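You operate a simulated robot arm through the tools that you are given. There is no shell and no other tool.

You run a simulated two-armed robot. Do the job below in one go: nothing can be reset, and whatever is moved stays where it is left.

Task
Set the store to the temperature on the panel card and save it.
Fine: open the key cover, step the set screen with the up or down key, press save once, shut the cover.
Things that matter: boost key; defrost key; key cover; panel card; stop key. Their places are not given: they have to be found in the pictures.

The check looks at the end state, three seconds after you hand in, the way a careful person would. Anything else that was tipped, shoved, dropped, spilled or broken makes it a failure. Lids that push on must go on centred and level and be pressed home; caps that screw on are set level and turned clockwise until they are tight.

Robot
Two 7-joint arms with fingered hands on one trunk that stands fixed in place. Base frame: the origin is at the foot of the trunk, x ahead of it, y to its left, z up. Lengths are in mm, angles in rad, forces in N, time in s.
The left shoulder is at [21, 125, 1453], the right one opposite. With the tool pointing down near the work surface each hand reaches from about 420 to 820 mm from the base axis, measured 20 degrees to its own side. Payload 4 kg a hand.
Tool frame (each hand has its own): the origin (TCP) lies between the finger pads and is the grasp point; the fingertips stand 29 mm ahead of it; z points along the fingers, y is the line along which they close. Largest opening 100 mm; the body of the gripper starts 34 mm behind the TCP. The gripper is a hand of 5 fingers: y runs from the thumb to the fingers, the wrist lies at [-15, -105, -177] in the tool frame.
Orientation is that of the tool frame in the base frame, as a unit quaternion [x, y, z, w]. With the fingers straight down and the wrist toward the robot, the tool's x, y and z point along [0, 1, 0], [1, 0, 0] and [0, 0, -1] of the base frame.

Tools
- The arms move only by the tool drive_tool. It takes "left_moves", "right_moves" or both (then of equal length, played together; a hand with none holds still); each is a list of rows, each a list of 6 numbers: the shift along the base's x, y, z in units of 25 mm (1.0 is 25 mm), then the turn, a rotation vector about the base's x, y, z in units of 8 degrees (1.0 is 8 degrees). In form: [[tx, ty, tz, wx, wy, wz], ...]. A call has 1 to 20 rows; each row shifts and turns the commanded pose from where the row before left it. A call with a number of a shift or a turn outside -1 to 1 is refused whole. A row lasts 0.2 s, in which the tool goes at most 50 mm and 0.15 rad; a call with a longer step from one row to the next is refused whole. Where a pose cannot be reached the arm comes as near as it can. A force on the tool above 50 N (or 10 N above the force at the start of the call, whichever is more), or a blocked arm, ends the call early, and 0.2 s more pass. In this call time passes only in rows, and 0.2 s behind the last. The reply holds the time, the measured pose of the TCP, the force on the tool along the base axes, the opening and the grip force, in the units named above and with some noise, with the torque about the TCP (base axes, N m) and any sound that the robot's microphone picked up.
- Cameras (640 x 400 px; columns grow to the right, rows downward): "scene" is now at [116, -17.8, 1611.5]; the picture's right is [-0.21, -0.98, 0.00], its down [-0.29, 0.06, -0.96] and it looks along [0.93, -0.20, -0.30] (base axes); focal length 274 px, centre (320, 200). "left" rides on the left gripper at [-66, -86, -121] in its tool frame; the picture's right is [-0.76, -0.31, 0.58], its down [0.59, -0.70, 0.40] and it looks along [0.28, 0.64, 0.71] (tool axes); focal length 247 px, centre (320, 200). "right" rides on the right gripper at [66, -86, -121] in its tool frame; the picture's right is [-0.76, 0.31, -0.58], its down [-0.59, -0.70, 0.40] and it looks along [-0.28, 0.64, 0.71] (tool axes); focal length 247 px, centre (320, 200).
- snapshot(camera): a new picture of that camera. No time passes.
- raise_lower(by): slides the trunk up (or, below 0, down) by that many mm; the arms and the scene camera ride with it, the base frame stays. It gives what a move gives, with no picture.
- move_fingers(index, middle, ring, little, thumb_bend, thumb_turn, hand): sets how far each is bent, from 0 (flat) to 1 (curled in); at 0.3 the hand is open as for a grip, at 0.7 the pads meet at the TCP. One left out holds its place. A second passes; each finger stops where it meets its share of the squeeze, and holds until it gets a number again. It is the only way to open and close the hand. It gives what a move gives, with no picture; readings hold the bend of each and the force on index, middle, ring, little, thumb and palm. thumb_turn goes from beside the hand (0) to across from the fingers (1), as for a grip.
- head_to(pan, tilt): turns the head with the scene camera to pan (to the left, within 1.396 rad either way) and tilt (down, from -0.506 to 1.204), counted from straight ahead of the robot. It gives what a move gives.
- measure_at(camera, pixels): for up to 12 pixels [column, row] of the newest picture of that camera ("zoom" is the newest enlarged one), the place [x, y, z] in the base frame of the surface seen there, good to about 2 mm. No time passes.
- close_up(camera, box): a new picture of the part [left, top, right, bottom] of that camera's present view, enlarged. No time passes.
- job_done(): hands the job in; it is judged then, once.

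Leave the grippers open and the arms clear of the work at the hand-in unless told otherwise.

The tools are called after "Request:" as a command line: name --argument value ..., lists and objects as JSON in quotes. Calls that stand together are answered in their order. drive_tool: Moves the arms, as the interface text tells. Its arguments: {"type":"object","properties":{"left_moves":{"type":"array"},"right_moves":{"type":"array"}},"required":[]} The other tools are called the same way: raise_lower (by) slides the trunk up or down; move_fingers (index, middle, ring, little, thumb_bend, thumb_turn, hand) moves the fingers one by one; head_to (pan, tilt) turns the head that bears the scene camera; snapshot (camera) takes a picture; measure_at (camera, pixels) gives the place of the surface under pixels of a picture; close_up (camera, box) takes an enlarged picture of a part of a camera's view; job_done () hands the job in.

At the start:

```text
t: 0.0
left_tcp_pos: [583.7, 55.7, 1509.4]
left_tool_rot: [0.707, 0.707, 0.0, 0.0]
left_force: [0.1, -0.6, 0.3]
left_moment: [-0.06, -0.01, 0.0]
left_finger_gap: 100.1
left_finger_force: 0.0
left_shape: jaw
left_bend: [0.3, 0.3, 0.3, 0.3, 0.3, 0.98]
left_finger forces: [0.1, 0.0, 0.0, 0.1, 0.0, 0.0]
right_tcp_pos: [356.1, -277.9, 1561.2]
right_tool_rot: [0.707, 0.707, 0.0, -0.002]
right_force: [0.5, 0.2, -0.4]
right_moment: [0.0, 0.01, -0.01]
right_finger_gap: 99.8
right_finger_force: 0.1
right_shape: jaw
right_bend: [0.3, 0.3, 0.3, 0.3, 0.3, 0.98]
right_finger forces: [0.0, 0.1, 0.0, 0.1, 0.0, 0.0]
trunk travel left (down, up): [-650.0, 97.0]
head pan, tilt: [-0.213, 0.3]
```

scene: 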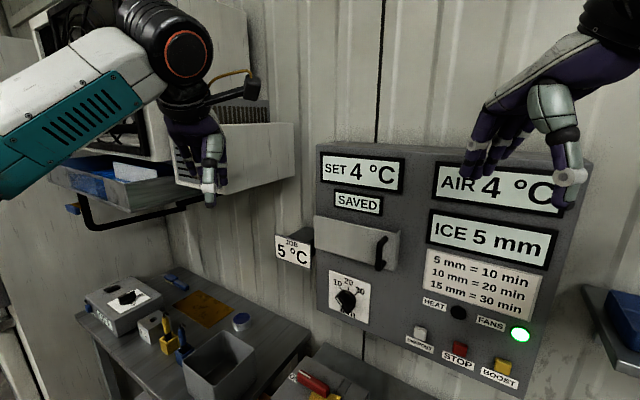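
right: 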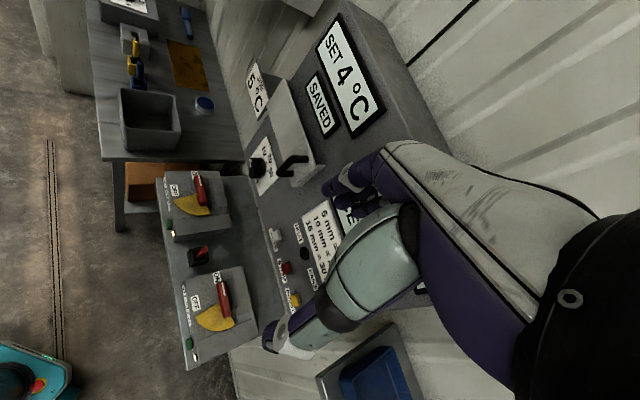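
left: 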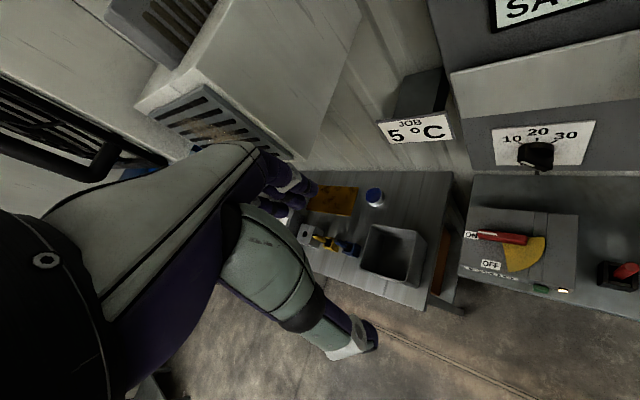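

The card left of the panel reads "JOB 5 °C", and the set screen shows 4 °C with SAVED lit. The key cover looks like the grey flap with a dark handle near pixel (357, 245). I'll enlarge that area and the rest of the panel.

Request:
close_up --camera "scene" --box '[260, 140, 420, 340]'

Request:
close_up --camera "scene" --box '[380, 140, 600, 400]'

Request:
measure_at --camera "scene" --pixels '[[318, 216], [400, 232], [316, 240], [397, 272], [355, 245], [383, 240], [381, 268], [322, 150], [330, 300], [500, 380], [560, 300], [293, 250]]'

```text
2.00 times, centred on (340, 240) of scene
```

zoom: 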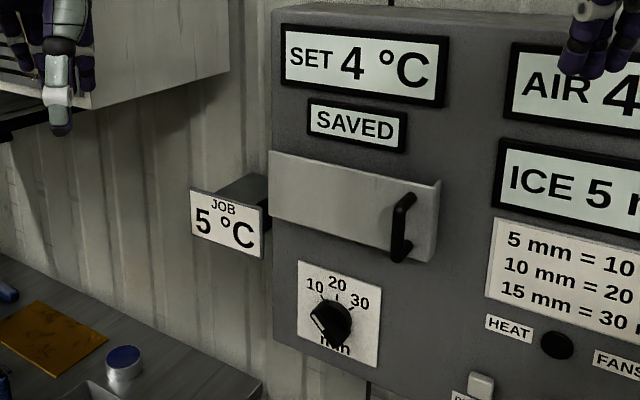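

```text
1.54 times, centred on (490, 270) of scene
```

zoom: 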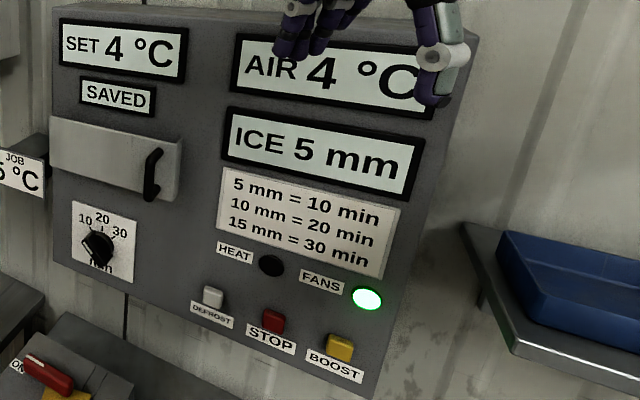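

```text
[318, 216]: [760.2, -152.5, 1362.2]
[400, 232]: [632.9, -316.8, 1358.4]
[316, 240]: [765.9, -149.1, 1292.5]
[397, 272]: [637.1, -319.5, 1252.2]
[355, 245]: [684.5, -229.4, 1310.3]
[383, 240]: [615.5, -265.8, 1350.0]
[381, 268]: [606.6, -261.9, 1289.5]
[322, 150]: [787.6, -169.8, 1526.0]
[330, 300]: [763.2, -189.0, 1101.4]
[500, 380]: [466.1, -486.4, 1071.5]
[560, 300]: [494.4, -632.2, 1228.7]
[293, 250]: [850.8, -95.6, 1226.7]
```

The cover has a vertical bar handle at its right end, so it may hinge at its left edge. I'll measure points on the panel face, the cover and the handle.

Request:
close_up --camera "scene" --box '[306, 200, 418, 290]'

Request:
measure_at --camera "scene" --pixels '[[325, 203], [410, 220], [412, 285], [390, 310], [320, 285], [325, 225], [370, 228], [395, 238], [392, 262], [350, 256], [420, 180], [540, 370]]'

```text
4.44 times, centred on (362, 245) of scene
```

zoom: 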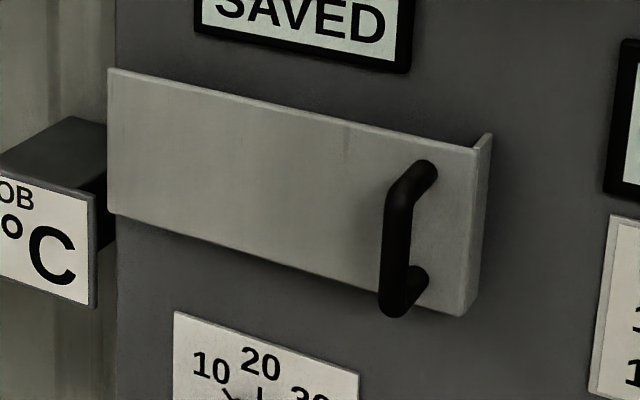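

```text
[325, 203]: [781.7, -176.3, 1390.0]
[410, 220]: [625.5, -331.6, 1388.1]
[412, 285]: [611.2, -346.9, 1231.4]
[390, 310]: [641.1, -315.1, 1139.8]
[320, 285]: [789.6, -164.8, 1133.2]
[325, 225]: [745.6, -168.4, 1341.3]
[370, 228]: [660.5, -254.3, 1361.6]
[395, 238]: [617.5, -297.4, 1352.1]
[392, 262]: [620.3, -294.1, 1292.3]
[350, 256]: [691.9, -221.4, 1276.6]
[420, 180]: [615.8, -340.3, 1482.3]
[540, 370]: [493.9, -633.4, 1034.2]
```

The panel face is a vertical plane turned 45°. Its outward normal is about (-0.71, 0.71, 0), and the cover stands 30 mm proud of it. The handle bar is near (612, -267, 1318). Next I'll move the right hand toward a spot in front of the handle, pitching the fingers forward first. I'm keeping well clear of the panel.

Request:
drive_tool --right_moves '[[0, 0.2, -0.4, 0, -1, 0], [0, 0.2, -0.4, 0, -1, 0], [0, 0.2, -0.4, 0, -1, 0], [0, 0.2, -0.4, 0, -1, 0], [0, 0.2, -0.4, 0, -1, 0], [0, 0.2, -0.4, 0, -1, 0], [0, 0.2, -0.4, 0, -1, 0], [0, 0.2, -0.4, 0, -1, 0], [0, 0.2, -0.4, 0, -1, 0], [0, 0.2, -0.4, 0, -1, 0], [0, 0, 0, 0, -1, 0], [0, 0, 0, 0, -0.25, 0]]'

Request:
snapshot --camera "scene"

```text
t: 2.6
left_tcp_pos: [585.4, 55.6, 1509.2]
left_tool_rot: [0.707, 0.707, 0.0, 0.0]
left_force: [-0.3, 0.2, -0.7]
left_moment: [-0.02, 0.03, 0.01]
left_finger_gap: 99.8
left_finger_force: 0.0
left_shape: jaw
left_bend: [0.3, 0.3, 0.3, 0.3, 0.3, 0.98]
left_finger forces: [0.0, 0.0, 0.1, 0.0, 0.0, 0.1]
right_tcp_pos: [447.8, -291.0, 1559.6]
right_tool_rot: [0.605, 0.605, 0.362, 0.37]
right_force: [0.2, -0.4, 0.4]
right_moment: [0.01, 0.03, -0.02]
right_finger_gap: 100.0
right_finger_force: 0.1
right_shape: jaw
right_bend: [0.3, 0.3, 0.3, 0.3, 0.3, 0.98]
right_finger forces: [0.0, 0.1, 0.0, 0.1, 0.0, 0.1]
right hand out of reach, approached as far as the arm can: row 4, 5, 6, 7, 8, 9, 10, 11, 12
trunk travel left (down, up): [-650.0, 97.0]
head pan, tilt: [-0.213, 0.3]
```

```text
taken
```

scene: 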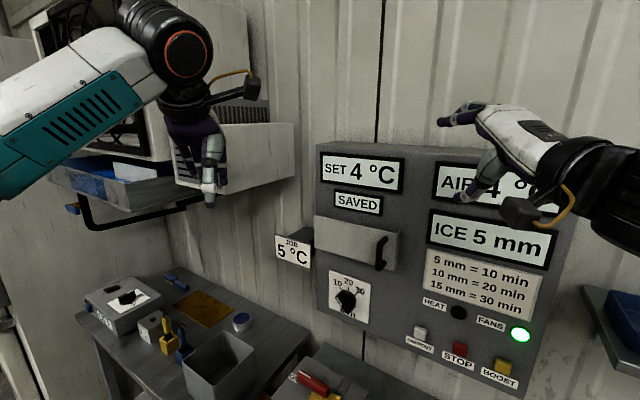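

The hand stopped short because the wrist was too near the shoulder; it measures (448, -291, 1560). I'll go forward toward the pre-grasp spot before turning more, and check where it lands.

Request:
drive_tool --right_moves '[[0.5, 0, 0, 0, 0, 0], [0.5, 0, 0, 0, 0, 0], [0.5, 0, 0, 0, 0, 0], [0.5, 0, 0, 0, 0, 0]]'

```text
t: 3.6
left_tcp_pos: [584.8, 55.8, 1510.2]
left_tool_rot: [0.708, 0.707, 0.0, 0.0]
left_force: [0.5, 0.0, -0.6]
left_moment: [0.03, 0.0, 0.02]
left_finger_gap: 100.0
left_finger_force: 0.1
left_shape: jaw
left_bend: [0.3, 0.3, 0.3, 0.3, 0.3, 0.98]
left_finger forces: [0.1, 0.1, 0.0, 0.1, 0.0, 0.0]
right_tcp_pos: [490.6, -288.5, 1560.6]
right_tool_rot: [0.605, 0.605, 0.362, 0.37]
right_force: [0.2, 0.4, 0.4]
right_moment: [0.02, -0.02, 0.02]
right_finger_gap: 100.1
right_finger_force: 0.0
right_shape: jaw
right_bend: [0.3, 0.3, 0.3, 0.3, 0.3, 0.98]
right_finger forces: [0.1, 0.0, 0.1, 0.0, 0.0, 0.0]
right hand out of reach, approached as far as the arm can: row 2
trunk travel left (down, up): [-650.0, 97.0]
head pan, tilt: [-0.213, 0.3]
```

Now at (491, -289, 1561), pitched about 62°. Next I'll go left and down and finish the pitch.

Request:
drive_tool --right_moves '[[0, 0.5, -0.6, 0, 0, 0], [0, 0.5, -0.6, 0, 0, 0], [0, 0.5, -0.6, 0, -0.5, 0], [0, 0.5, -0.6, 0, -0.5, 0], [0, 0.5, -0.6, 0, -0.5, 0], [0, 0.5, -0.6, 0, -0.5, 0], [0, 0.5, -0.6, 0, -0.5, 0], [0, 0.5, -0.6, 0, -0.5, 0], [0, 0, 0, 0, -0.5, 0]]'

Request:
snapshot --camera "scene"

```text
t: 5.6
left_tcp_pos: [585.2, 54.3, 1508.4]
left_tool_rot: [0.708, 0.707, -0.001, 0.0]
left_force: [0.5, 0.6, -0.2]
left_moment: [0.0, -0.02, 0.01]
left_finger_gap: 100.0
left_finger_force: 0.1
left_shape: jaw
left_bend: [0.3, 0.3, 0.3, 0.3, 0.3, 0.98]
left_finger forces: [0.0, 0.0, 0.1, 0.1, 0.0, 0.1]
right_tcp_pos: [475.3, -261.6, 1472.5]
right_tool_rot: [0.502, 0.548, 0.476, 0.471]
right_force: [-0.1, 0.2, 0.5]
right_moment: [0.02, 0.02, 0.0]
right_finger_gap: 100.0
right_finger_force: 0.0
right_shape: jaw
right_bend: [0.3, 0.3, 0.3, 0.3, 0.3, 0.98]
right_finger forces: [0.1, 0.0, 0.0, 0.0, 0.0, 0.1]
right hand out of reach, approached as far as the arm can: row 3, 4, 5, 6, 7, 8, 9
trunk travel left (down, up): [-650.0, 97.0]
head pan, tilt: [-0.213, 0.3]
```

```text
taken
```

scene: 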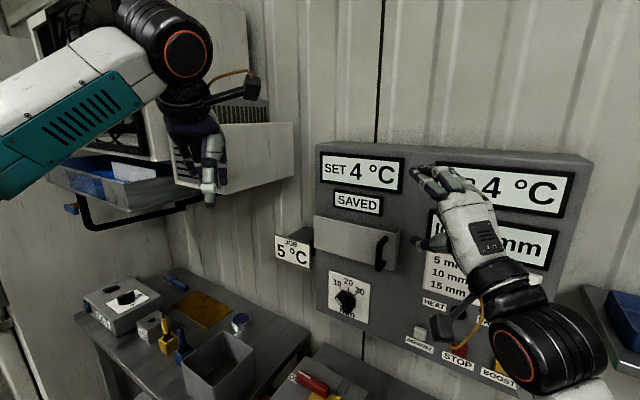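

The hand is now palm-down, pointing forward at (475, -262, 1473). Next I'll roll the palm to face left and yaw 45° to face the panel. At the same time I'll move toward (533, -188, 1330), about 80 mm in front of the handle.

Request:
drive_tool --right_moves '[[0.178, 0.228, -0.437, 0.816, -0.338, -0.338], [0.178, 0.228, -0.437, 0.816, -0.338, -0.338], [0.178, 0.228, -0.437, 0.816, -0.338, -0.338], [0.178, 0.228, -0.437, 0.816, -0.338, -0.338], [0.178, 0.228, -0.437, 0.816, -0.338, -0.338], [0.178, 0.228, -0.437, 0.816, -0.338, -0.338], [0.178, 0.228, -0.437, 0.816, -0.338, -0.338], [0.178, 0.228, -0.437, 0.816, -0.338, -0.338], [0.178, 0.228, -0.437, 0.816, -0.338, -0.338], [0.178, 0.228, -0.437, 0.816, -0.338, -0.338], [0.178, 0.228, -0.437, 0.816, -0.338, -0.338], [0.178, 0.228, -0.437, 0.816, -0.338, -0.338], [0.178, 0.228, -0.437, 0.816, -0.338, -0.338]]'

Request:
snapshot --camera "scene"

Request:
snapshot --camera "right"

```text
t: 7.2
left_tcp_pos: [584.8, 56.0, 1509.9]
left_tool_rot: [0.707, 0.707, -0.001, -0.001]
left_force: [0.7, 0.8, 1.1]
left_moment: [0.0, -0.01, -0.01]
left_finger_gap: 99.9
left_finger_force: 0.0
left_shape: jaw
left_bend: [0.3, 0.3, 0.3, 0.3, 0.3, 0.98]
left_finger forces: [0.0, 0.0, 0.1, 0.1, 0.0, 0.0]
right_tcp_pos: [455.9, -386.8, 1400.4]
right_tool_rot: [0.606, 0.228, 0.606, 0.463]
right_force: [-0.4, -0.6, 0.0]
right_moment: [0.02, 0.0, 0.01]
right_finger_gap: 100.0
right_finger_force: 0.1
right_shape: jaw
right_bend: [0.3, 0.3, 0.3, 0.3, 0.3, 0.98]
right_finger forces: [0.1, 0.0, 0.0, 0.0, 0.0, 0.0]
right hand out of reach, approached as far as the arm can: row 1, 2, 3, 4, 5, 6, 7
trunk travel left (down, up): [-650.0, 97.0]
head pan, tilt: [-0.213, 0.3]
stopped in row 7 (right hand): the arm was blocked; the commanded pose is now the measured one
```

```text
taken
```

scene: 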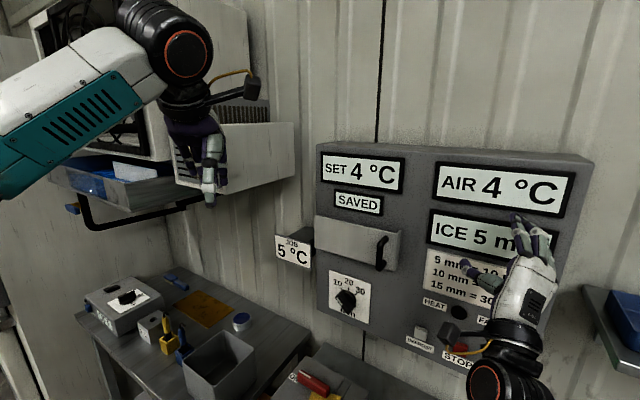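

```text
taken
```

right: 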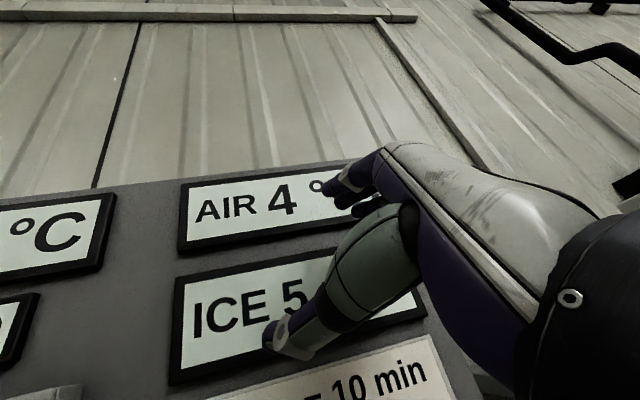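

The arm says blocked but the force is near zero, so it's a joint limit from the wrist folding too near the shoulder. I'll back away from the panel to the left and lower the hand, which opens the arm, before turning further.

Request:
drive_tool --right_moves '[[0, 0.5, -0.3, 0, 0, 0], [0, 0.5, -0.3, 0, 0, 0], [0, 0.5, -0.5, 0, 0, 0], [0, 0.5, -0.7, 0, 0, 0], [0, 0.5, -0.7, 0, 0, 0], [0, 0.5, -0.7, 0, 0, 0], [0.2, 0.5, -0.7, 0, 0, 0], [0.2, 0.5, -0.7, 0, 0, 0]]'

Request:
snapshot --camera "scene"

```text
t: 9.0
left_tcp_pos: [584.9, 55.9, 1510.1]
left_tool_rot: [0.707, 0.707, 0.0, 0.001]
left_force: [0.5, -0.6, -0.2]
left_moment: [0.01, -0.02, -0.04]
left_finger_gap: 99.9
left_finger_force: 0.0
left_shape: jaw
left_bend: [0.3, 0.3, 0.3, 0.3, 0.3, 0.98]
left_finger forces: [0.0, 0.0, 0.0, 0.1, 0.0, 0.0]
right_tcp_pos: [450.7, -331.4, 1282.6]
right_tool_rot: [0.59, 0.235, 0.611, 0.474]
right_force: [0.2, -0.6, 0.7]
right_moment: [-0.04, 0.0, -0.03]
right_finger_gap: 100.2
right_finger_force: 0.1
right_shape: jaw
right_bend: [0.3, 0.3, 0.3, 0.3, 0.3, 0.98]
right_finger forces: [0.0, 0.0, 0.1, 0.1, 0.1, 0.0]
right hand out of reach, approached as far as the arm can: row 1, 2, 3, 4, 5, 6, 7, 8
trunk travel left (down, up): [-650.0, 97.0]
head pan, tilt: [-0.213, 0.3]
```

```text
taken
```

scene: 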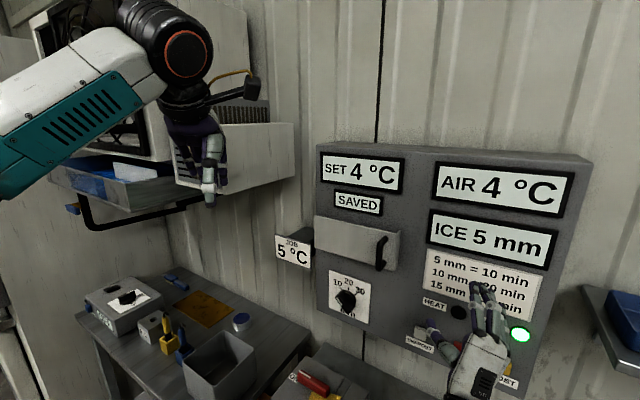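

It's still at a joint limit. Raising the trunk would put the shoulders well above the keys and give the right arm room. Before that I'll look at what is above the left hand and arm.

Request:
head_to --pan 0.3 --tilt 0.0

Request:
snapshot --camera "scene"

Request:
snapshot --camera "left"

```text
t: 9.9
left_tcp_pos: [583.3, 53.8, 1509.0]
left_tool_rot: [0.706, 0.708, -0.001, -0.001]
left_force: [-0.4, 0.2, 0.6]
left_moment: [-0.01, -0.04, -0.01]
left_finger_gap: 99.8
left_finger_force: 0.0
left_shape: jaw
left_bend: [0.3, 0.3, 0.3, 0.3, 0.3, 0.98]
left_finger forces: [0.1, 0.1, 0.0, 0.1, 0.0, 0.0]
right_tcp_pos: [450.2, -332.2, 1281.1]
right_tool_rot: [0.591, 0.237, 0.608, 0.474]
right_force: [0.5, 1.1, 0.0]
right_moment: [-0.03, -0.01, 0.02]
right_finger_gap: 100.1
right_finger_force: 0.1
right_shape: jaw
right_bend: [0.3, 0.3, 0.3, 0.3, 0.3, 0.98]
right_finger forces: [0.0, 0.0, 0.0, 0.0, 0.0, 0.0]
trunk travel left (down, up): [-650.0, 97.0]
head pan, tilt: [0.3, 0.0]
```

```text
taken
```

scene: 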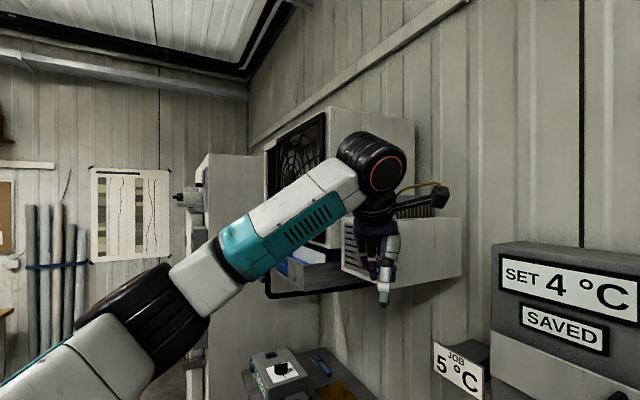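

```text
taken
```

left: 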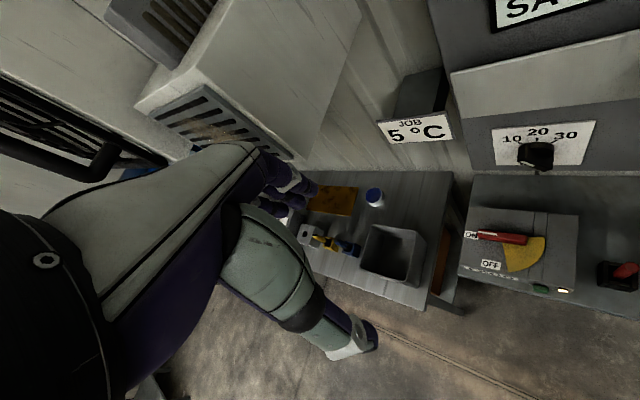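

Nothing overhangs the left arm, and the cooling unit is behind it. I'll measure how far the unit is from the left hand.

Request:
measure_at --camera "scene" --pixels '[[430, 250], [350, 250], [355, 120], [310, 200], [385, 300], [385, 165], [435, 195], [280, 290], [458, 270], [410, 120]]'

```text
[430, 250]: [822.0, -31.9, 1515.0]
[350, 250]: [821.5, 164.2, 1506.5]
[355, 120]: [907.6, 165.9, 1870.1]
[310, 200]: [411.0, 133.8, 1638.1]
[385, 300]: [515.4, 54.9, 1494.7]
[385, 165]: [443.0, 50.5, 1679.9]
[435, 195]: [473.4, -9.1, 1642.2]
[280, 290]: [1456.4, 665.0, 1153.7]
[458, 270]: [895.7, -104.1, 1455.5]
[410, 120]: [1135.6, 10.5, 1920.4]
```

The unit starts at x≈820 and the left hand is at 585, so it is clear. I'll raise the trunk 95 mm and turn the head back to the panel.

Request:
raise_lower --by 95

Request:
head_to --pan -0.3 --tilt 0.45

Request:
snapshot --camera "scene"

```text
t: 11.2
left_tcp_pos: [584.2, 54.1, 1603.7]
left_tool_rot: [0.706, 0.708, -0.001, -0.001]
left_force: [0.7, -0.1, -0.3]
left_moment: [0.04, 0.0, -0.01]
left_finger_gap: 99.8
left_finger_force: 0.1
left_shape: jaw
left_bend: [0.3, 0.3, 0.3, 0.3, 0.3, 0.98]
left_finger forces: [0.0, 0.1, 0.0, 0.0, 0.0, 0.0]
right_tcp_pos: [450.3, -332.1, 1372.9]
right_tool_rot: [0.593, 0.239, 0.607, 0.473]
right_force: [-0.7, 0.8, 0.0]
right_moment: [-0.01, -0.02, -0.04]
right_finger_gap: 99.8
right_finger_force: 0.2
right_shape: jaw
right_bend: [0.3, 0.3, 0.3, 0.3, 0.3, 0.98]
right_finger forces: [0.0, 0.0, 0.0, 0.0, 0.1, 0.0]
trunk travel left (down, up): [-745.0, 2.0]
head pan, tilt: [0.3, 0.0]
```

```text
t: 12.2
left_tcp_pos: [583.8, 54.6, 1604.6]
left_tool_rot: [0.707, 0.708, 0.0, 0.0]
left_force: [0.6, -0.9, -0.4]
left_moment: [-0.01, 0.01, 0.01]
left_finger_gap: 99.7
left_finger_force: 0.1
left_shape: jaw
left_bend: [0.3, 0.3, 0.3, 0.3, 0.3, 0.98]
left_finger forces: [0.0, 0.1, 0.1, 0.1, 0.0, 0.1]
right_tcp_pos: [450.2, -331.3, 1371.7]
right_tool_rot: [0.593, 0.241, 0.607, 0.472]
right_force: [-0.1, -0.3, 0.1]
right_moment: [0.01, -0.01, -0.01]
right_finger_gap: 99.9
right_finger_force: 0.0
right_shape: jaw
right_bend: [0.3, 0.3, 0.3, 0.3, 0.3, 0.98]
right_finger forces: [0.1, 0.1, 0.0, 0.0, 0.0, 0.0]
trunk travel left (down, up): [-745.0, 2.0]
head pan, tilt: [-0.3, 0.45]
```

```text
taken
```

scene: 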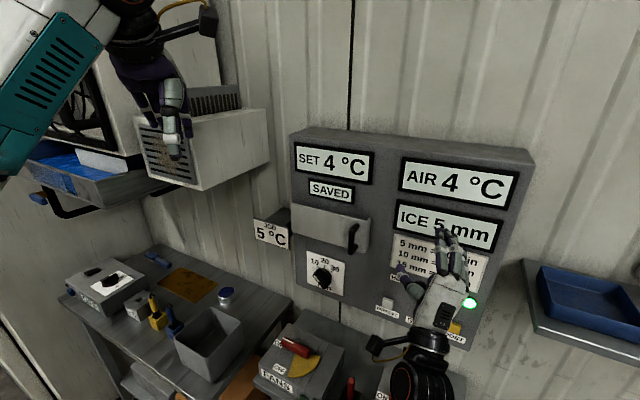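

Now I'll test the right arm's freedom: left and slightly forward to about (500, -200, 1310), no turning. That stays about 115 mm from the cover.

Request:
drive_tool --right_moves '[[0.2, 0.5, -0.3, 0, 0, 0], [0.2, 0.5, -0.3, 0, 0, 0], [0.2, 0.5, -0.3, 0, 0, 0], [0.2, 0.5, -0.3, 0, 0, 0], [0.2, 0.5, -0.3, 0, 0, 0], [0.2, 0.5, -0.3, 0, 0, 0], [0.2, 0.5, -0.3, 0, 0, 0], [0.2, 0.5, -0.3, 0, 0, 0], [0.2, 0.5, 0, 0, 0, 0], [0.2, 0.5, 0, 0, 0, 0]]'

Request:
snapshot --camera "scene"

```text
t: 14.4
left_tcp_pos: [584.2, 55.7, 1604.3]
left_tool_rot: [0.708, 0.706, 0.0, 0.0]
left_force: [0.5, 0.7, -0.2]
left_moment: [0.04, 0.02, 0.03]
left_finger_gap: 99.9
left_finger_force: 0.0
left_shape: jaw
left_bend: [0.3, 0.3, 0.3, 0.3, 0.3, 0.98]
left_finger forces: [0.0, 0.1, 0.0, 0.1, 0.0, 0.0]
right_tcp_pos: [473.3, -284.4, 1263.2]
right_tool_rot: [0.601, 0.237, 0.608, 0.462]
right_force: [0.4, -1.1, 0.2]
right_moment: [-0.02, 0.0, -0.03]
right_finger_gap: 100.1
right_finger_force: 0.1
right_shape: jaw
right_bend: [0.3, 0.3, 0.3, 0.3, 0.3, 0.98]
right_finger forces: [0.0, 0.0, 0.0, 0.1, 0.0, 0.1]
right hand out of reach, approached as far as the arm can: row 1, 2, 3, 4, 5, 6, 7, 8, 9, 10
trunk travel left (down, up): [-745.0, 2.0]
head pan, tilt: [-0.3, 0.45]
```

```text
taken
```

scene: 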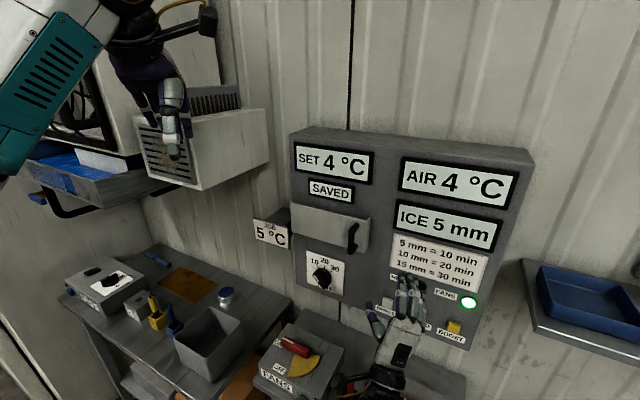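

At (473, -284, 1263) the arm still falls short when told to go left with the palm-down pose. I'll use a more natural pull grip for the right hand: fingers pointing left along the panel, palm toward the robot, to hook behind the vertical bar from its right. I'll turn to that pose well in front of the panel.

Request:
drive_tool --right_moves '[[0.05, 0.0, 0.2, 0.652, 0.278, 0.68], [0.05, 0.0, 0.2, 0.652, 0.278, 0.68], [0.05, 0.0, 0.2, 0.652, 0.278, 0.68], [0.05, 0.0, 0.2, 0.652, 0.278, 0.68], [0.05, 0.0, 0.2, 0.652, 0.278, 0.68], [0.05, 0.0, 0.2, 0.652, 0.278, 0.68], [0.05, 0.0, 0.2, 0.652, 0.278, 0.68], [0.05, 0.0, 0.2, 0.652, 0.278, 0.68], [0.05, 0.0, 0.2, 0.652, 0.278, 0.68], [0.05, 0.0, 0.2, 0.652, 0.278, 0.68], [0.05, 0.0, 0.2, 0.652, 0.278, 0.68]]'

Request:
snapshot --camera "scene"

Request:
snapshot --camera "right"

```text
t: 16.8
left_tcp_pos: [584.7, 55.2, 1603.8]
left_tool_rot: [0.707, 0.707, 0.0, 0.0]
left_force: [0.0, -0.2, 0.6]
left_moment: [0.02, -0.01, -0.01]
left_finger_gap: 99.7
left_finger_force: 0.1
left_shape: jaw
left_bend: [0.3, 0.3, 0.3, 0.3, 0.3, 0.98]
left_finger forces: [0.0, 0.1, 0.1, 0.0, 0.1, 0.0]
right_tcp_pos: [487.2, -282.4, 1318.2]
right_tool_rot: [0.658, 0.266, 0.649, -0.274]
right_force: [0.7, 0.5, 0.0]
right_moment: [0.0, 0.01, 0.0]
right_finger_gap: 99.8
right_finger_force: 0.0
right_shape: jaw
right_bend: [0.3, 0.3, 0.3, 0.3, 0.3, 0.98]
right_finger forces: [0.1, 0.0, 0.0, 0.0, 0.0, 0.1]
trunk travel left (down, up): [-745.0, 2.0]
head pan, tilt: [-0.3, 0.45]
```

```text
taken
```

scene: 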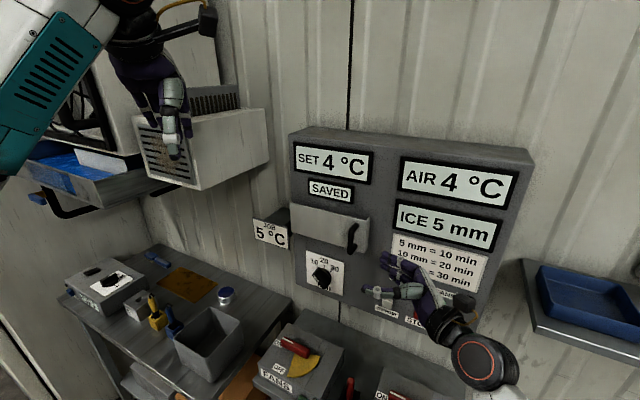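

```text
taken
```

right: 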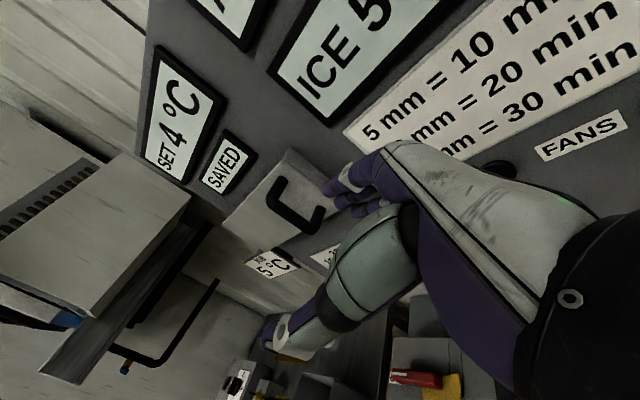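

That pose is fully reachable and the hand is at (487, -282, 1318) with fingers pointing left. Now I'll curl the ring and little fingers so only index and middle go behind the bar, then look closely.

Request:
move_fingers --hand "right" --ring 1.0 --little 1.0 --index 0.3 --middle 0.3 --thumb_bend 0.1

Request:
close_up --camera "scene" --box '[280, 180, 520, 330]'

Request:
snapshot --camera "right"

```text
t: 17.8
left_tcp_pos: [583.4, 55.0, 1605.2]
left_tool_rot: [0.707, 0.707, -0.001, 0.001]
left_force: [-0.3, -0.8, 0.1]
left_moment: [0.0, 0.02, -0.02]
left_finger_gap: 99.8
left_finger_force: 0.0
left_shape: jaw
left_bend: [0.3, 0.3, 0.3, 0.3, 0.3, 0.98]
left_finger forces: [0.0, 0.1, 0.1, 0.0, 0.0, 0.0]
right_tcp_pos: [487.6, -280.8, 1318.3]
right_tool_rot: [0.66, 0.266, 0.648, -0.272]
right_force: [-0.7, -0.1, 0.0]
right_moment: [-0.02, 0.01, 0.0]
right_finger_gap: 104.9
right_finger_force: 0.0
right_shape: fingers
right_bend: [0.3, 0.3, 1.0, 1.0, 0.1, 0.98]
right_finger forces: [0.1, 0.0, 0.0, 0.0, 0.0, 0.0]
trunk travel left (down, up): [-745.0, 2.0]
head pan, tilt: [-0.3, 0.45]
```

```text
2.67 times, centred on (400, 255) of scene
```

zoom: 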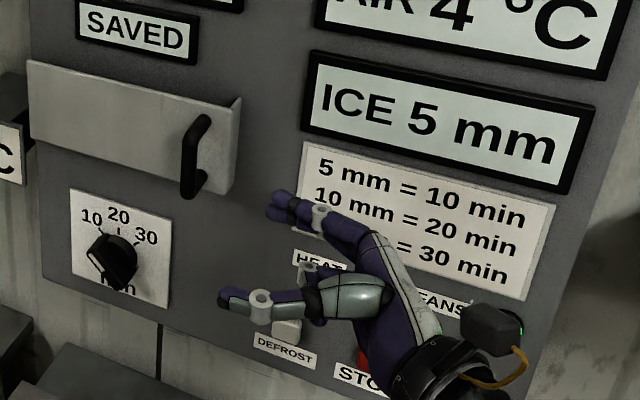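

```text
taken
```

right: 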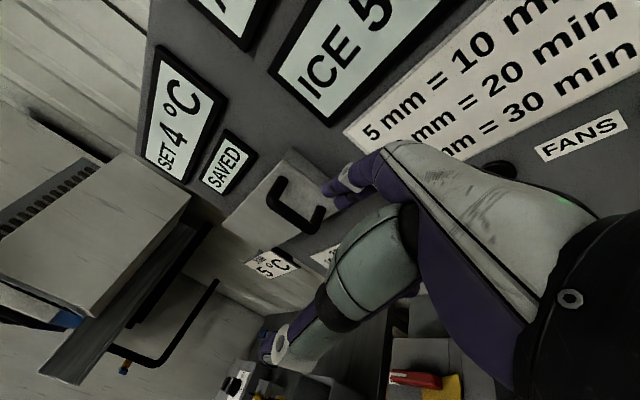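

Index and middle now point left at the handle. I'll measure the fingertips, thumb and handle bar in the enlarged picture.

Request:
measure_at --camera "zoom" --pixels '[[276, 195], [272, 212], [318, 214], [296, 200], [226, 296], [262, 303], [306, 270], [204, 118], [186, 192], [190, 155], [201, 130], [360, 225]]'

Request:
measure_at --camera "right" --pixels '[[330, 185], [336, 200], [268, 350], [275, 190], [308, 225], [322, 203], [284, 150], [345, 210]]'

```text
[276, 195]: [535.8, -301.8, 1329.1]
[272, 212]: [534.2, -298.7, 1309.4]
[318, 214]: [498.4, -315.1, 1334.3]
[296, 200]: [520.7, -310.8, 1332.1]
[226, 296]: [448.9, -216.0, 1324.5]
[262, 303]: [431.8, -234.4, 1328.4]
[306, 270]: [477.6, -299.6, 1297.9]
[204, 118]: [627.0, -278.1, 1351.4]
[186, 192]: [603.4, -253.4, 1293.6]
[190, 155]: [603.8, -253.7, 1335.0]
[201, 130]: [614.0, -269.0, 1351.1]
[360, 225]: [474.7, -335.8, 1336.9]
```

```text
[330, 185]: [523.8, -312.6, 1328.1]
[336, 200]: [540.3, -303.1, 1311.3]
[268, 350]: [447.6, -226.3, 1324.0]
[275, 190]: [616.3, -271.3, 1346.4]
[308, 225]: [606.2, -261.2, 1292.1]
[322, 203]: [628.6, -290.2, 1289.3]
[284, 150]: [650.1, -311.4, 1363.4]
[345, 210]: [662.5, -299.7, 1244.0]
```

Bar front is at about n=-606 mm along the normal, the bar back is near -618, and the cover face is at -646, so about 28 mm is free behind the bar. The vertical gap between its posts is only about 44 mm, so I'll use the index alone. I'll curl the middle finger too, bend the index slightly to make a hook, and measure again.

Request:
move_fingers --hand "right" --middle 1.0 --index 0.42

Request:
close_up --camera "scene" --box '[320, 200, 480, 300]'

```text
t: 18.8
left_tcp_pos: [583.5, 54.2, 1603.7]
left_tool_rot: [0.707, 0.707, 0.0, -0.001]
left_force: [0.8, 0.1, 0.1]
left_moment: [0.03, 0.03, 0.01]
left_finger_gap: 99.8
left_finger_force: 0.1
left_shape: jaw
left_bend: [0.3, 0.3, 0.3, 0.3, 0.3, 0.98]
left_finger forces: [0.0, 0.0, 0.0, 0.2, 0.1, 0.1]
right_tcp_pos: [485.9, -280.8, 1318.7]
right_tool_rot: [0.659, 0.265, 0.648, -0.273]
right_force: [-0.6, -0.2, -1.4]
right_moment: [-0.01, -0.02, -0.02]
right_finger_gap: 91.1
right_finger_force: 0.1
right_shape: fingers
right_bend: [0.42, 1.0, 1.0, 1.0, 0.1, 0.98]
right_finger forces: [0.0, 0.1, 0.0, 0.1, 0.0, 0.0]
trunk travel left (down, up): [-745.0, 2.0]
head pan, tilt: [-0.3, 0.45]
```

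```text
4.00 times, centred on (400, 250) of scene
```

zoom: 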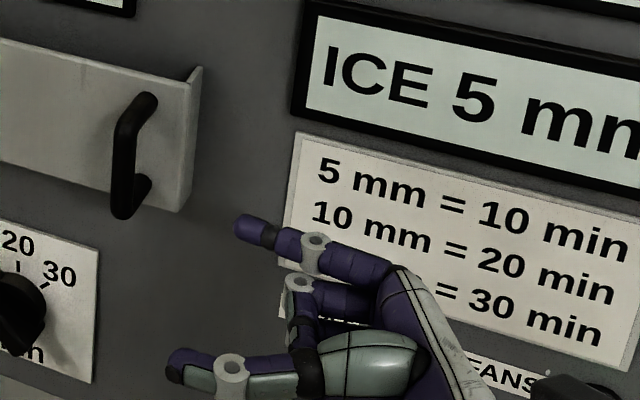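

Request:
measure_at --camera "zoom" --pixels '[[240, 224], [248, 220], [248, 236], [268, 234], [290, 243], [312, 250], [345, 265], [297, 285], [180, 360], [143, 100], [122, 213], [124, 150]]'

```text
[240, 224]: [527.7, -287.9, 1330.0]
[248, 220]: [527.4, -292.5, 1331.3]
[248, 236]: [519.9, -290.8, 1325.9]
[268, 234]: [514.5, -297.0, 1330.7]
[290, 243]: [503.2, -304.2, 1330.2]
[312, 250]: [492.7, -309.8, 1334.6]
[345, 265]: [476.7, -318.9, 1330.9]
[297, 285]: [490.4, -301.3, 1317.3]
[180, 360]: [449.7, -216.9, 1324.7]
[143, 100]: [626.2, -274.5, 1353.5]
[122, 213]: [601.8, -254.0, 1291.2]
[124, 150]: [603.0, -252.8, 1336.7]
```

The index now runs nearly parallel to the cover. I'll yaw the hand 12° so the finger lies parallel, and move in to a spot right of the bar with the fingertip short of it, at TCP (545, -298, 1316).

Request:
drive_tool --right_moves '[[0.59, -0.17, -0.03, 0, 0, 0.375], [0.59, -0.17, -0.03, 0, 0, 0.375], [0.59, -0.17, -0.03, 0, 0, 0.375], [0.59, -0.17, -0.03, 0, 0, 0.375]]'

Request:
close_up --camera "scene" --box '[320, 200, 480, 300]'

Request:
snapshot --camera "right"

```text
t: 19.8
left_tcp_pos: [584.8, 54.2, 1604.0]
left_tool_rot: [0.707, 0.707, -0.001, 0.0]
left_force: [0.1, 0.0, -0.1]
left_moment: [0.01, 0.02, -0.01]
left_finger_gap: 99.7
left_finger_force: 0.1
left_shape: jaw
left_bend: [0.3, 0.3, 0.3, 0.3, 0.3, 0.98]
left_finger forces: [0.0, 0.0, 0.0, 0.0, 0.0, 0.0]
right_tcp_pos: [547.4, -298.6, 1314.7]
right_tool_rot: [0.628, 0.333, 0.616, -0.339]
right_force: [0.8, 0.3, -0.9]
right_moment: [-0.01, 0.02, 0.01]
right_finger_gap: 91.1
right_finger_force: 0.0
right_shape: fingers
right_bend: [0.42, 1.0, 1.0, 1.0, 0.1, 0.98]
right_finger forces: [0.0, 0.0, 0.0, 0.0, 0.1, 0.0]
trunk travel left (down, up): [-745.0, 2.0]
head pan, tilt: [-0.3, 0.45]
```

```text
4.00 times, centred on (400, 250) of scene
```

zoom: 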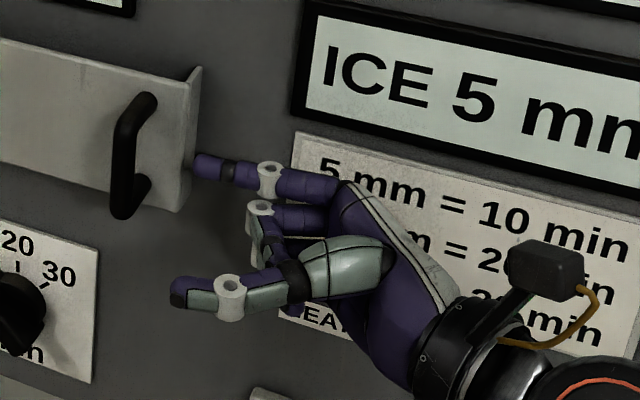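

```text
taken
```

right: 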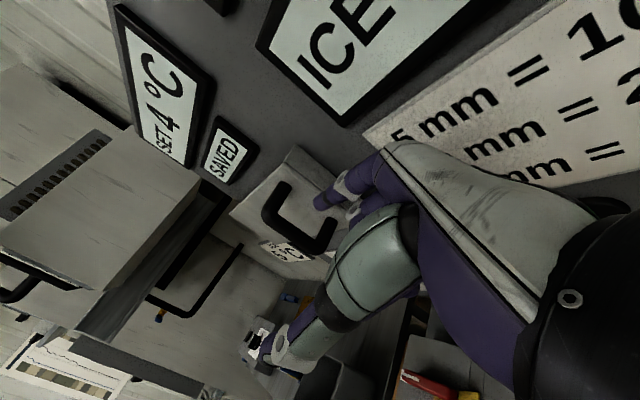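

The fingertip sits just right of the bar. I'll check its depth before sliding in.

Request:
measure_at --camera "zoom" --pixels '[[200, 160], [200, 172], [230, 170], [250, 178], [300, 180], [258, 208], [127, 150], [150, 185], [150, 100]]'

Request:
measure_at --camera "right" --pixels '[[318, 200], [330, 195], [275, 208], [300, 238], [325, 235], [282, 190], [300, 200]]'

Request:
close_up --camera "right" --box '[230, 140, 390, 280]'

```text
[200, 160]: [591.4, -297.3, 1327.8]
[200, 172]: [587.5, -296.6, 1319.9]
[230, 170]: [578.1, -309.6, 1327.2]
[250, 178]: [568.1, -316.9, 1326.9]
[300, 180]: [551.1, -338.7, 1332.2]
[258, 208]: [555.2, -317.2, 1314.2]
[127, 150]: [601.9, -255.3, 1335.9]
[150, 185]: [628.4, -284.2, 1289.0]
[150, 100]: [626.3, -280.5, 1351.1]
```

```text
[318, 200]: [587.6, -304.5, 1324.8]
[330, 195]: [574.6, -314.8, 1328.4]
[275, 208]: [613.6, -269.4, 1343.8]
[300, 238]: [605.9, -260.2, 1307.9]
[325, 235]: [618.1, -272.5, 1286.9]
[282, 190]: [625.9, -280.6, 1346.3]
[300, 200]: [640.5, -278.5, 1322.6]
```

```text
2.86 times, centred on (310, 210) of right
```

zoom: 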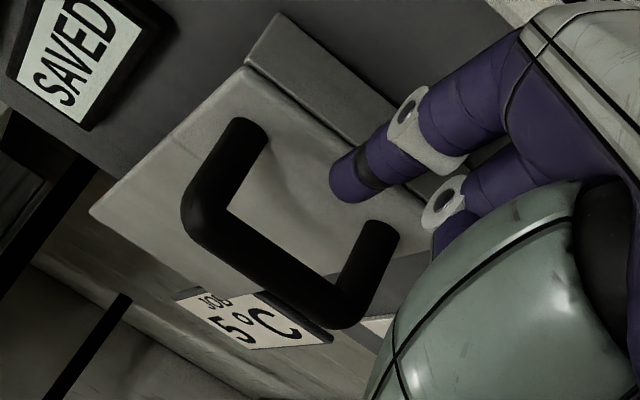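

Finger pad is at n≈-626, bar back near -619 and cover at -646, with the finger centred vertically near z=1321. Now I'll slide 60 mm left behind the bar.

Request:
drive_tool --right_moves '[[0.283, 0.283, 0, 0, 0, 0], [0.283, 0.283, 0, 0, 0, 0], [0.283, 0.283, 0, 0, 0, 0], [0.283, 0.283, 0, 0, 0, 0], [0.283, 0.283, 0, 0, 0, 0], [0.283, 0.283, 0, 0, 0, 0]]'

Request:
close_up --camera "scene" --box '[320, 200, 480, 300]'

Request:
close_up --camera "right" --box '[230, 140, 390, 280]'

```text
t: 21.2
left_tcp_pos: [584.2, 55.6, 1604.1]
left_tool_rot: [0.707, 0.707, 0.0, -0.001]
left_force: [0.1, -0.1, 0.9]
left_moment: [-0.03, -0.01, 0.0]
left_finger_gap: 99.7
left_finger_force: 0.2
left_shape: jaw
left_bend: [0.3, 0.3, 0.3, 0.3, 0.3, 0.98]
left_finger forces: [0.1, 0.0, 0.0, 0.0, 0.0, 0.0]
right_tcp_pos: [587.8, -255.4, 1314.9]
right_tool_rot: [0.628, 0.334, 0.617, -0.338]
right_force: [0.1, -0.4, 0.3]
right_moment: [0.02, -0.03, 0.02]
right_finger_gap: 91.0
right_finger_force: 0.1
right_shape: fingers
right_bend: [0.42, 1.0, 1.0, 1.0, 0.1, 0.98]
right_finger forces: [0.0, 0.0, 0.0, 0.1, 0.0, 0.1]
trunk travel left (down, up): [-745.0, 2.0]
head pan, tilt: [-0.3, 0.45]
```

```text
4.00 times, centred on (400, 250) of scene
```

zoom: 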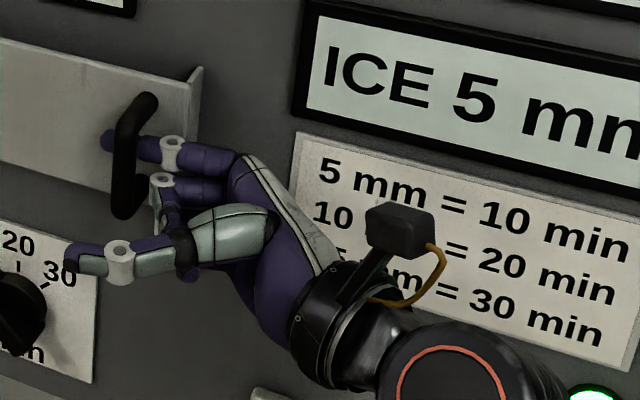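

```text
2.86 times, centred on (310, 210) of right
```

zoom: 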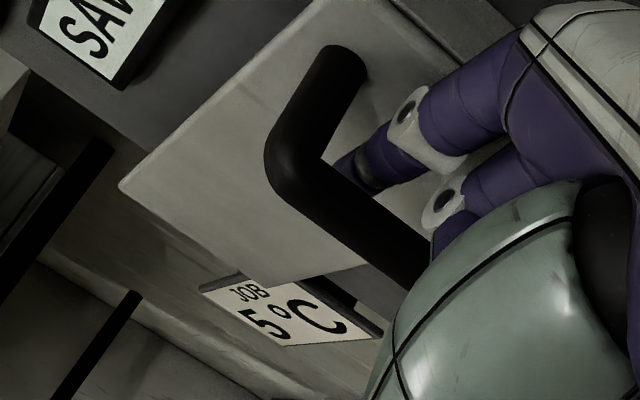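

The fingertip pokes out left of the bar, hooked behind it, with no force. Now a short gentle pull outward along a left-hinge arc to see how the cover behaves.

Request:
drive_tool --right_moves '[[-0.158, 0.281, 0, 0, 0, -0.31], [-0.158, 0.281, 0, 0, 0, -0.31], [-0.158, 0.281, 0, 0, 0, -0.31], [-0.158, 0.281, 0, 0, 0, -0.31]]'

Request:
close_up --camera "scene" --box '[280, 180, 480, 305]'

```text
t: 22.2
left_tcp_pos: [583.4, 57.1, 1603.5]
left_tool_rot: [0.707, 0.707, 0.0, 0.001]
left_force: [0.5, 0.1, -0.2]
left_moment: [0.0, 0.01, 0.0]
left_finger_gap: 99.7
left_finger_force: 0.1
left_shape: jaw
left_bend: [0.3, 0.3, 0.3, 0.3, 0.3, 0.98]
left_finger forces: [0.0, 0.0, 0.0, 0.0, 0.0, 0.0]
right_tcp_pos: [573.1, -224.7, 1317.6]
right_tool_rot: [0.655, 0.277, 0.644, -0.283]
right_force: [-0.5, 0.8, -0.6]
right_moment: [0.0, -0.02, -0.02]
right_finger_gap: 91.2
right_finger_force: 0.0
right_shape: fingers
right_bend: [0.42, 1.0, 1.0, 1.0, 0.1, 0.98]
right_finger forces: [0.0, 0.1, 0.0, 0.1, 0.0, 0.1]
trunk travel left (down, up): [-745.0, 2.0]
head pan, tilt: [-0.3, 0.45]
```

```text
3.20 times, centred on (380, 242) of scene
```

zoom: 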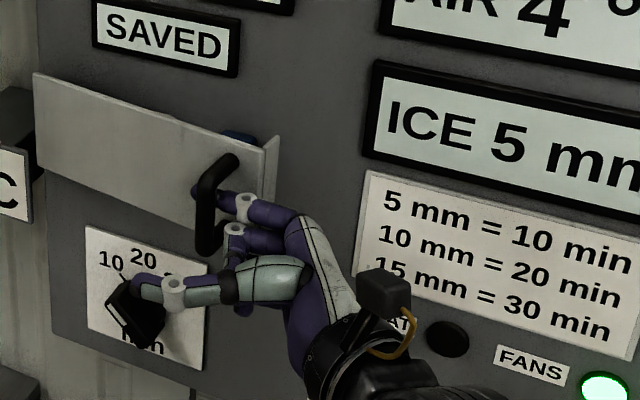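

It swings on a left hinge with almost no resistance; a blue key shows behind it. I'll keep pulling along the arc in slow small steps, turning the hand less than the cover.

Request:
drive_tool --right_moves '[[-0.12, 0.44, 0, 0, 0, -0.25], [-0.12, 0.44, 0, 0, 0, -0.25], [-0.07, 0.46, 0, 0, 0, -0.25], [-0.07, 0.46, 0, 0, 0, -0.25], [-0.02, 0.46, 0, 0, 0, -0.25], [-0.02, 0.46, 0, 0, 0, -0.25], [0.03, 0.46, 0, 0, 0, -0.25], [0.03, 0.46, 0, 0, 0, -0.25]]'

Request:
snapshot --camera "scene"

Request:
close_up --camera "scene" --box '[280, 180, 480, 305]'

```text
t: 23.8
left_tcp_pos: [583.4, 56.5, 1603.9]
left_tool_rot: [0.707, 0.707, 0.0, 0.0]
left_force: [-0.4, -1.2, -0.1]
left_moment: [0.0, 0.01, 0.0]
left_finger_gap: 99.7
left_finger_force: 0.0
left_shape: jaw
left_bend: [0.3, 0.3, 0.3, 0.3, 0.3, 0.98]
left_finger forces: [0.0, 0.1, 0.1, 0.0, 0.1, 0.1]
right_tcp_pos: [558.5, -199.6, 1300.9]
right_tool_rot: [0.705, 0.263, 0.644, -0.139]
right_force: [-1.0, -0.2, 0.0]
right_moment: [-0.02, -0.03, 0.02]
right_finger_gap: 91.0
right_finger_force: 0.1
right_shape: fingers
right_bend: [0.42, 1.0, 1.0, 1.0, 0.1, 0.98]
right_finger forces: [0.0, 0.0, 0.1, 0.0, 0.0, 0.0]
trunk travel left (down, up): [-745.0, 2.0]
head pan, tilt: [-0.3, 0.45]
stopped in row 7 (right hand): the arm was blocked; the commanded pose is now the measured one
```

```text
taken
```

scene: 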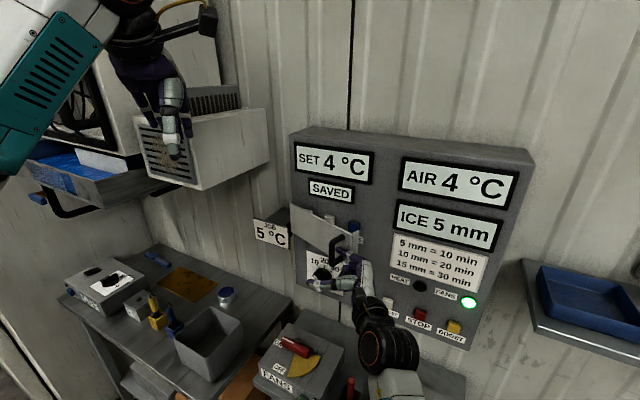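

```text
3.20 times, centred on (380, 242) of scene
```

zoom: 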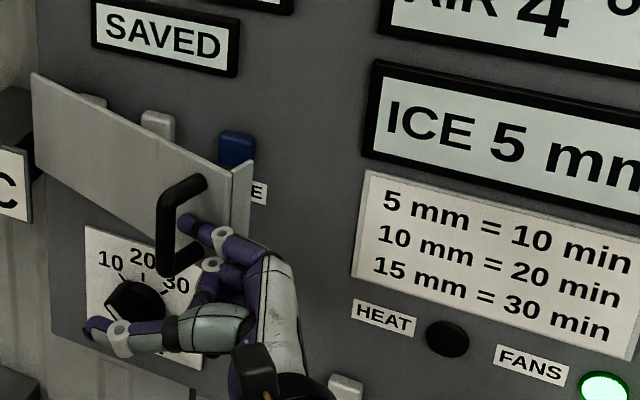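

The cover has swung about 30°, showing three keys; the blue one at right is next to a label ending in "E", so likely SAVE. The arm hit its joint limit without force. I'll ease the hand away to the right and check whether the cover stays put.

Request:
drive_tool --right_moves '[[-0.1, -0.5, 0.1, 0, 0, 0.2], [-0.2, -0.5, 0.1, 0, 0, 0.2], [-0.3, -0.5, 0.0, 0, 0, 0.2], [-0.4, -0.5, 0, 0, 0, 0], [-0.4, -0.5, 0, 0, 0, 0], [-0.4, -0.5, 0, 0, 0, 0]]'

Request:
snapshot --camera "scene"

Request:
close_up --camera "scene" --box '[280, 180, 440, 280]'

```text
t: 25.2
left_tcp_pos: [584.0, 54.2, 1604.8]
left_tool_rot: [0.707, 0.708, 0.0, 0.001]
left_force: [-0.5, 0.1, -0.2]
left_moment: [0.0, -0.02, -0.02]
left_finger_gap: 99.6
left_finger_force: 0.1
left_shape: jaw
left_bend: [0.3, 0.3, 0.3, 0.3, 0.3, 0.98]
left_finger forces: [0.0, 0.0, 0.0, 0.0, 0.1, 0.0]
right_tcp_pos: [513.9, -274.5, 1306.2]
right_tool_rot: [0.693, 0.292, 0.638, -0.167]
right_force: [0.7, -0.1, 0.2]
right_moment: [-0.01, 0.0, -0.01]
right_finger_gap: 90.9
right_finger_force: 0.0
right_shape: fingers
right_bend: [0.42, 1.0, 1.0, 1.0, 0.1, 0.98]
right_finger forces: [0.0, 0.0, 0.0, 0.1, 0.0, 0.0]
trunk travel left (down, up): [-745.0, 2.0]
head pan, tilt: [-0.3, 0.45]
```

```text
taken
```

scene: 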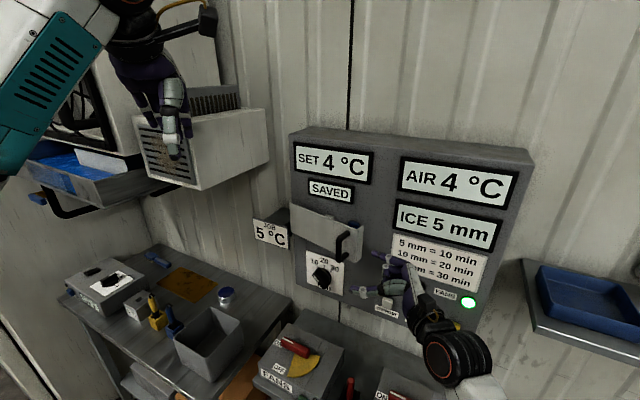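

```text
4.00 times, centred on (360, 230) of scene
```

zoom: 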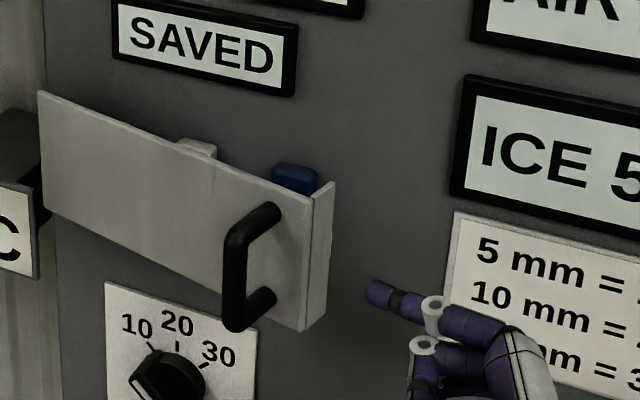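

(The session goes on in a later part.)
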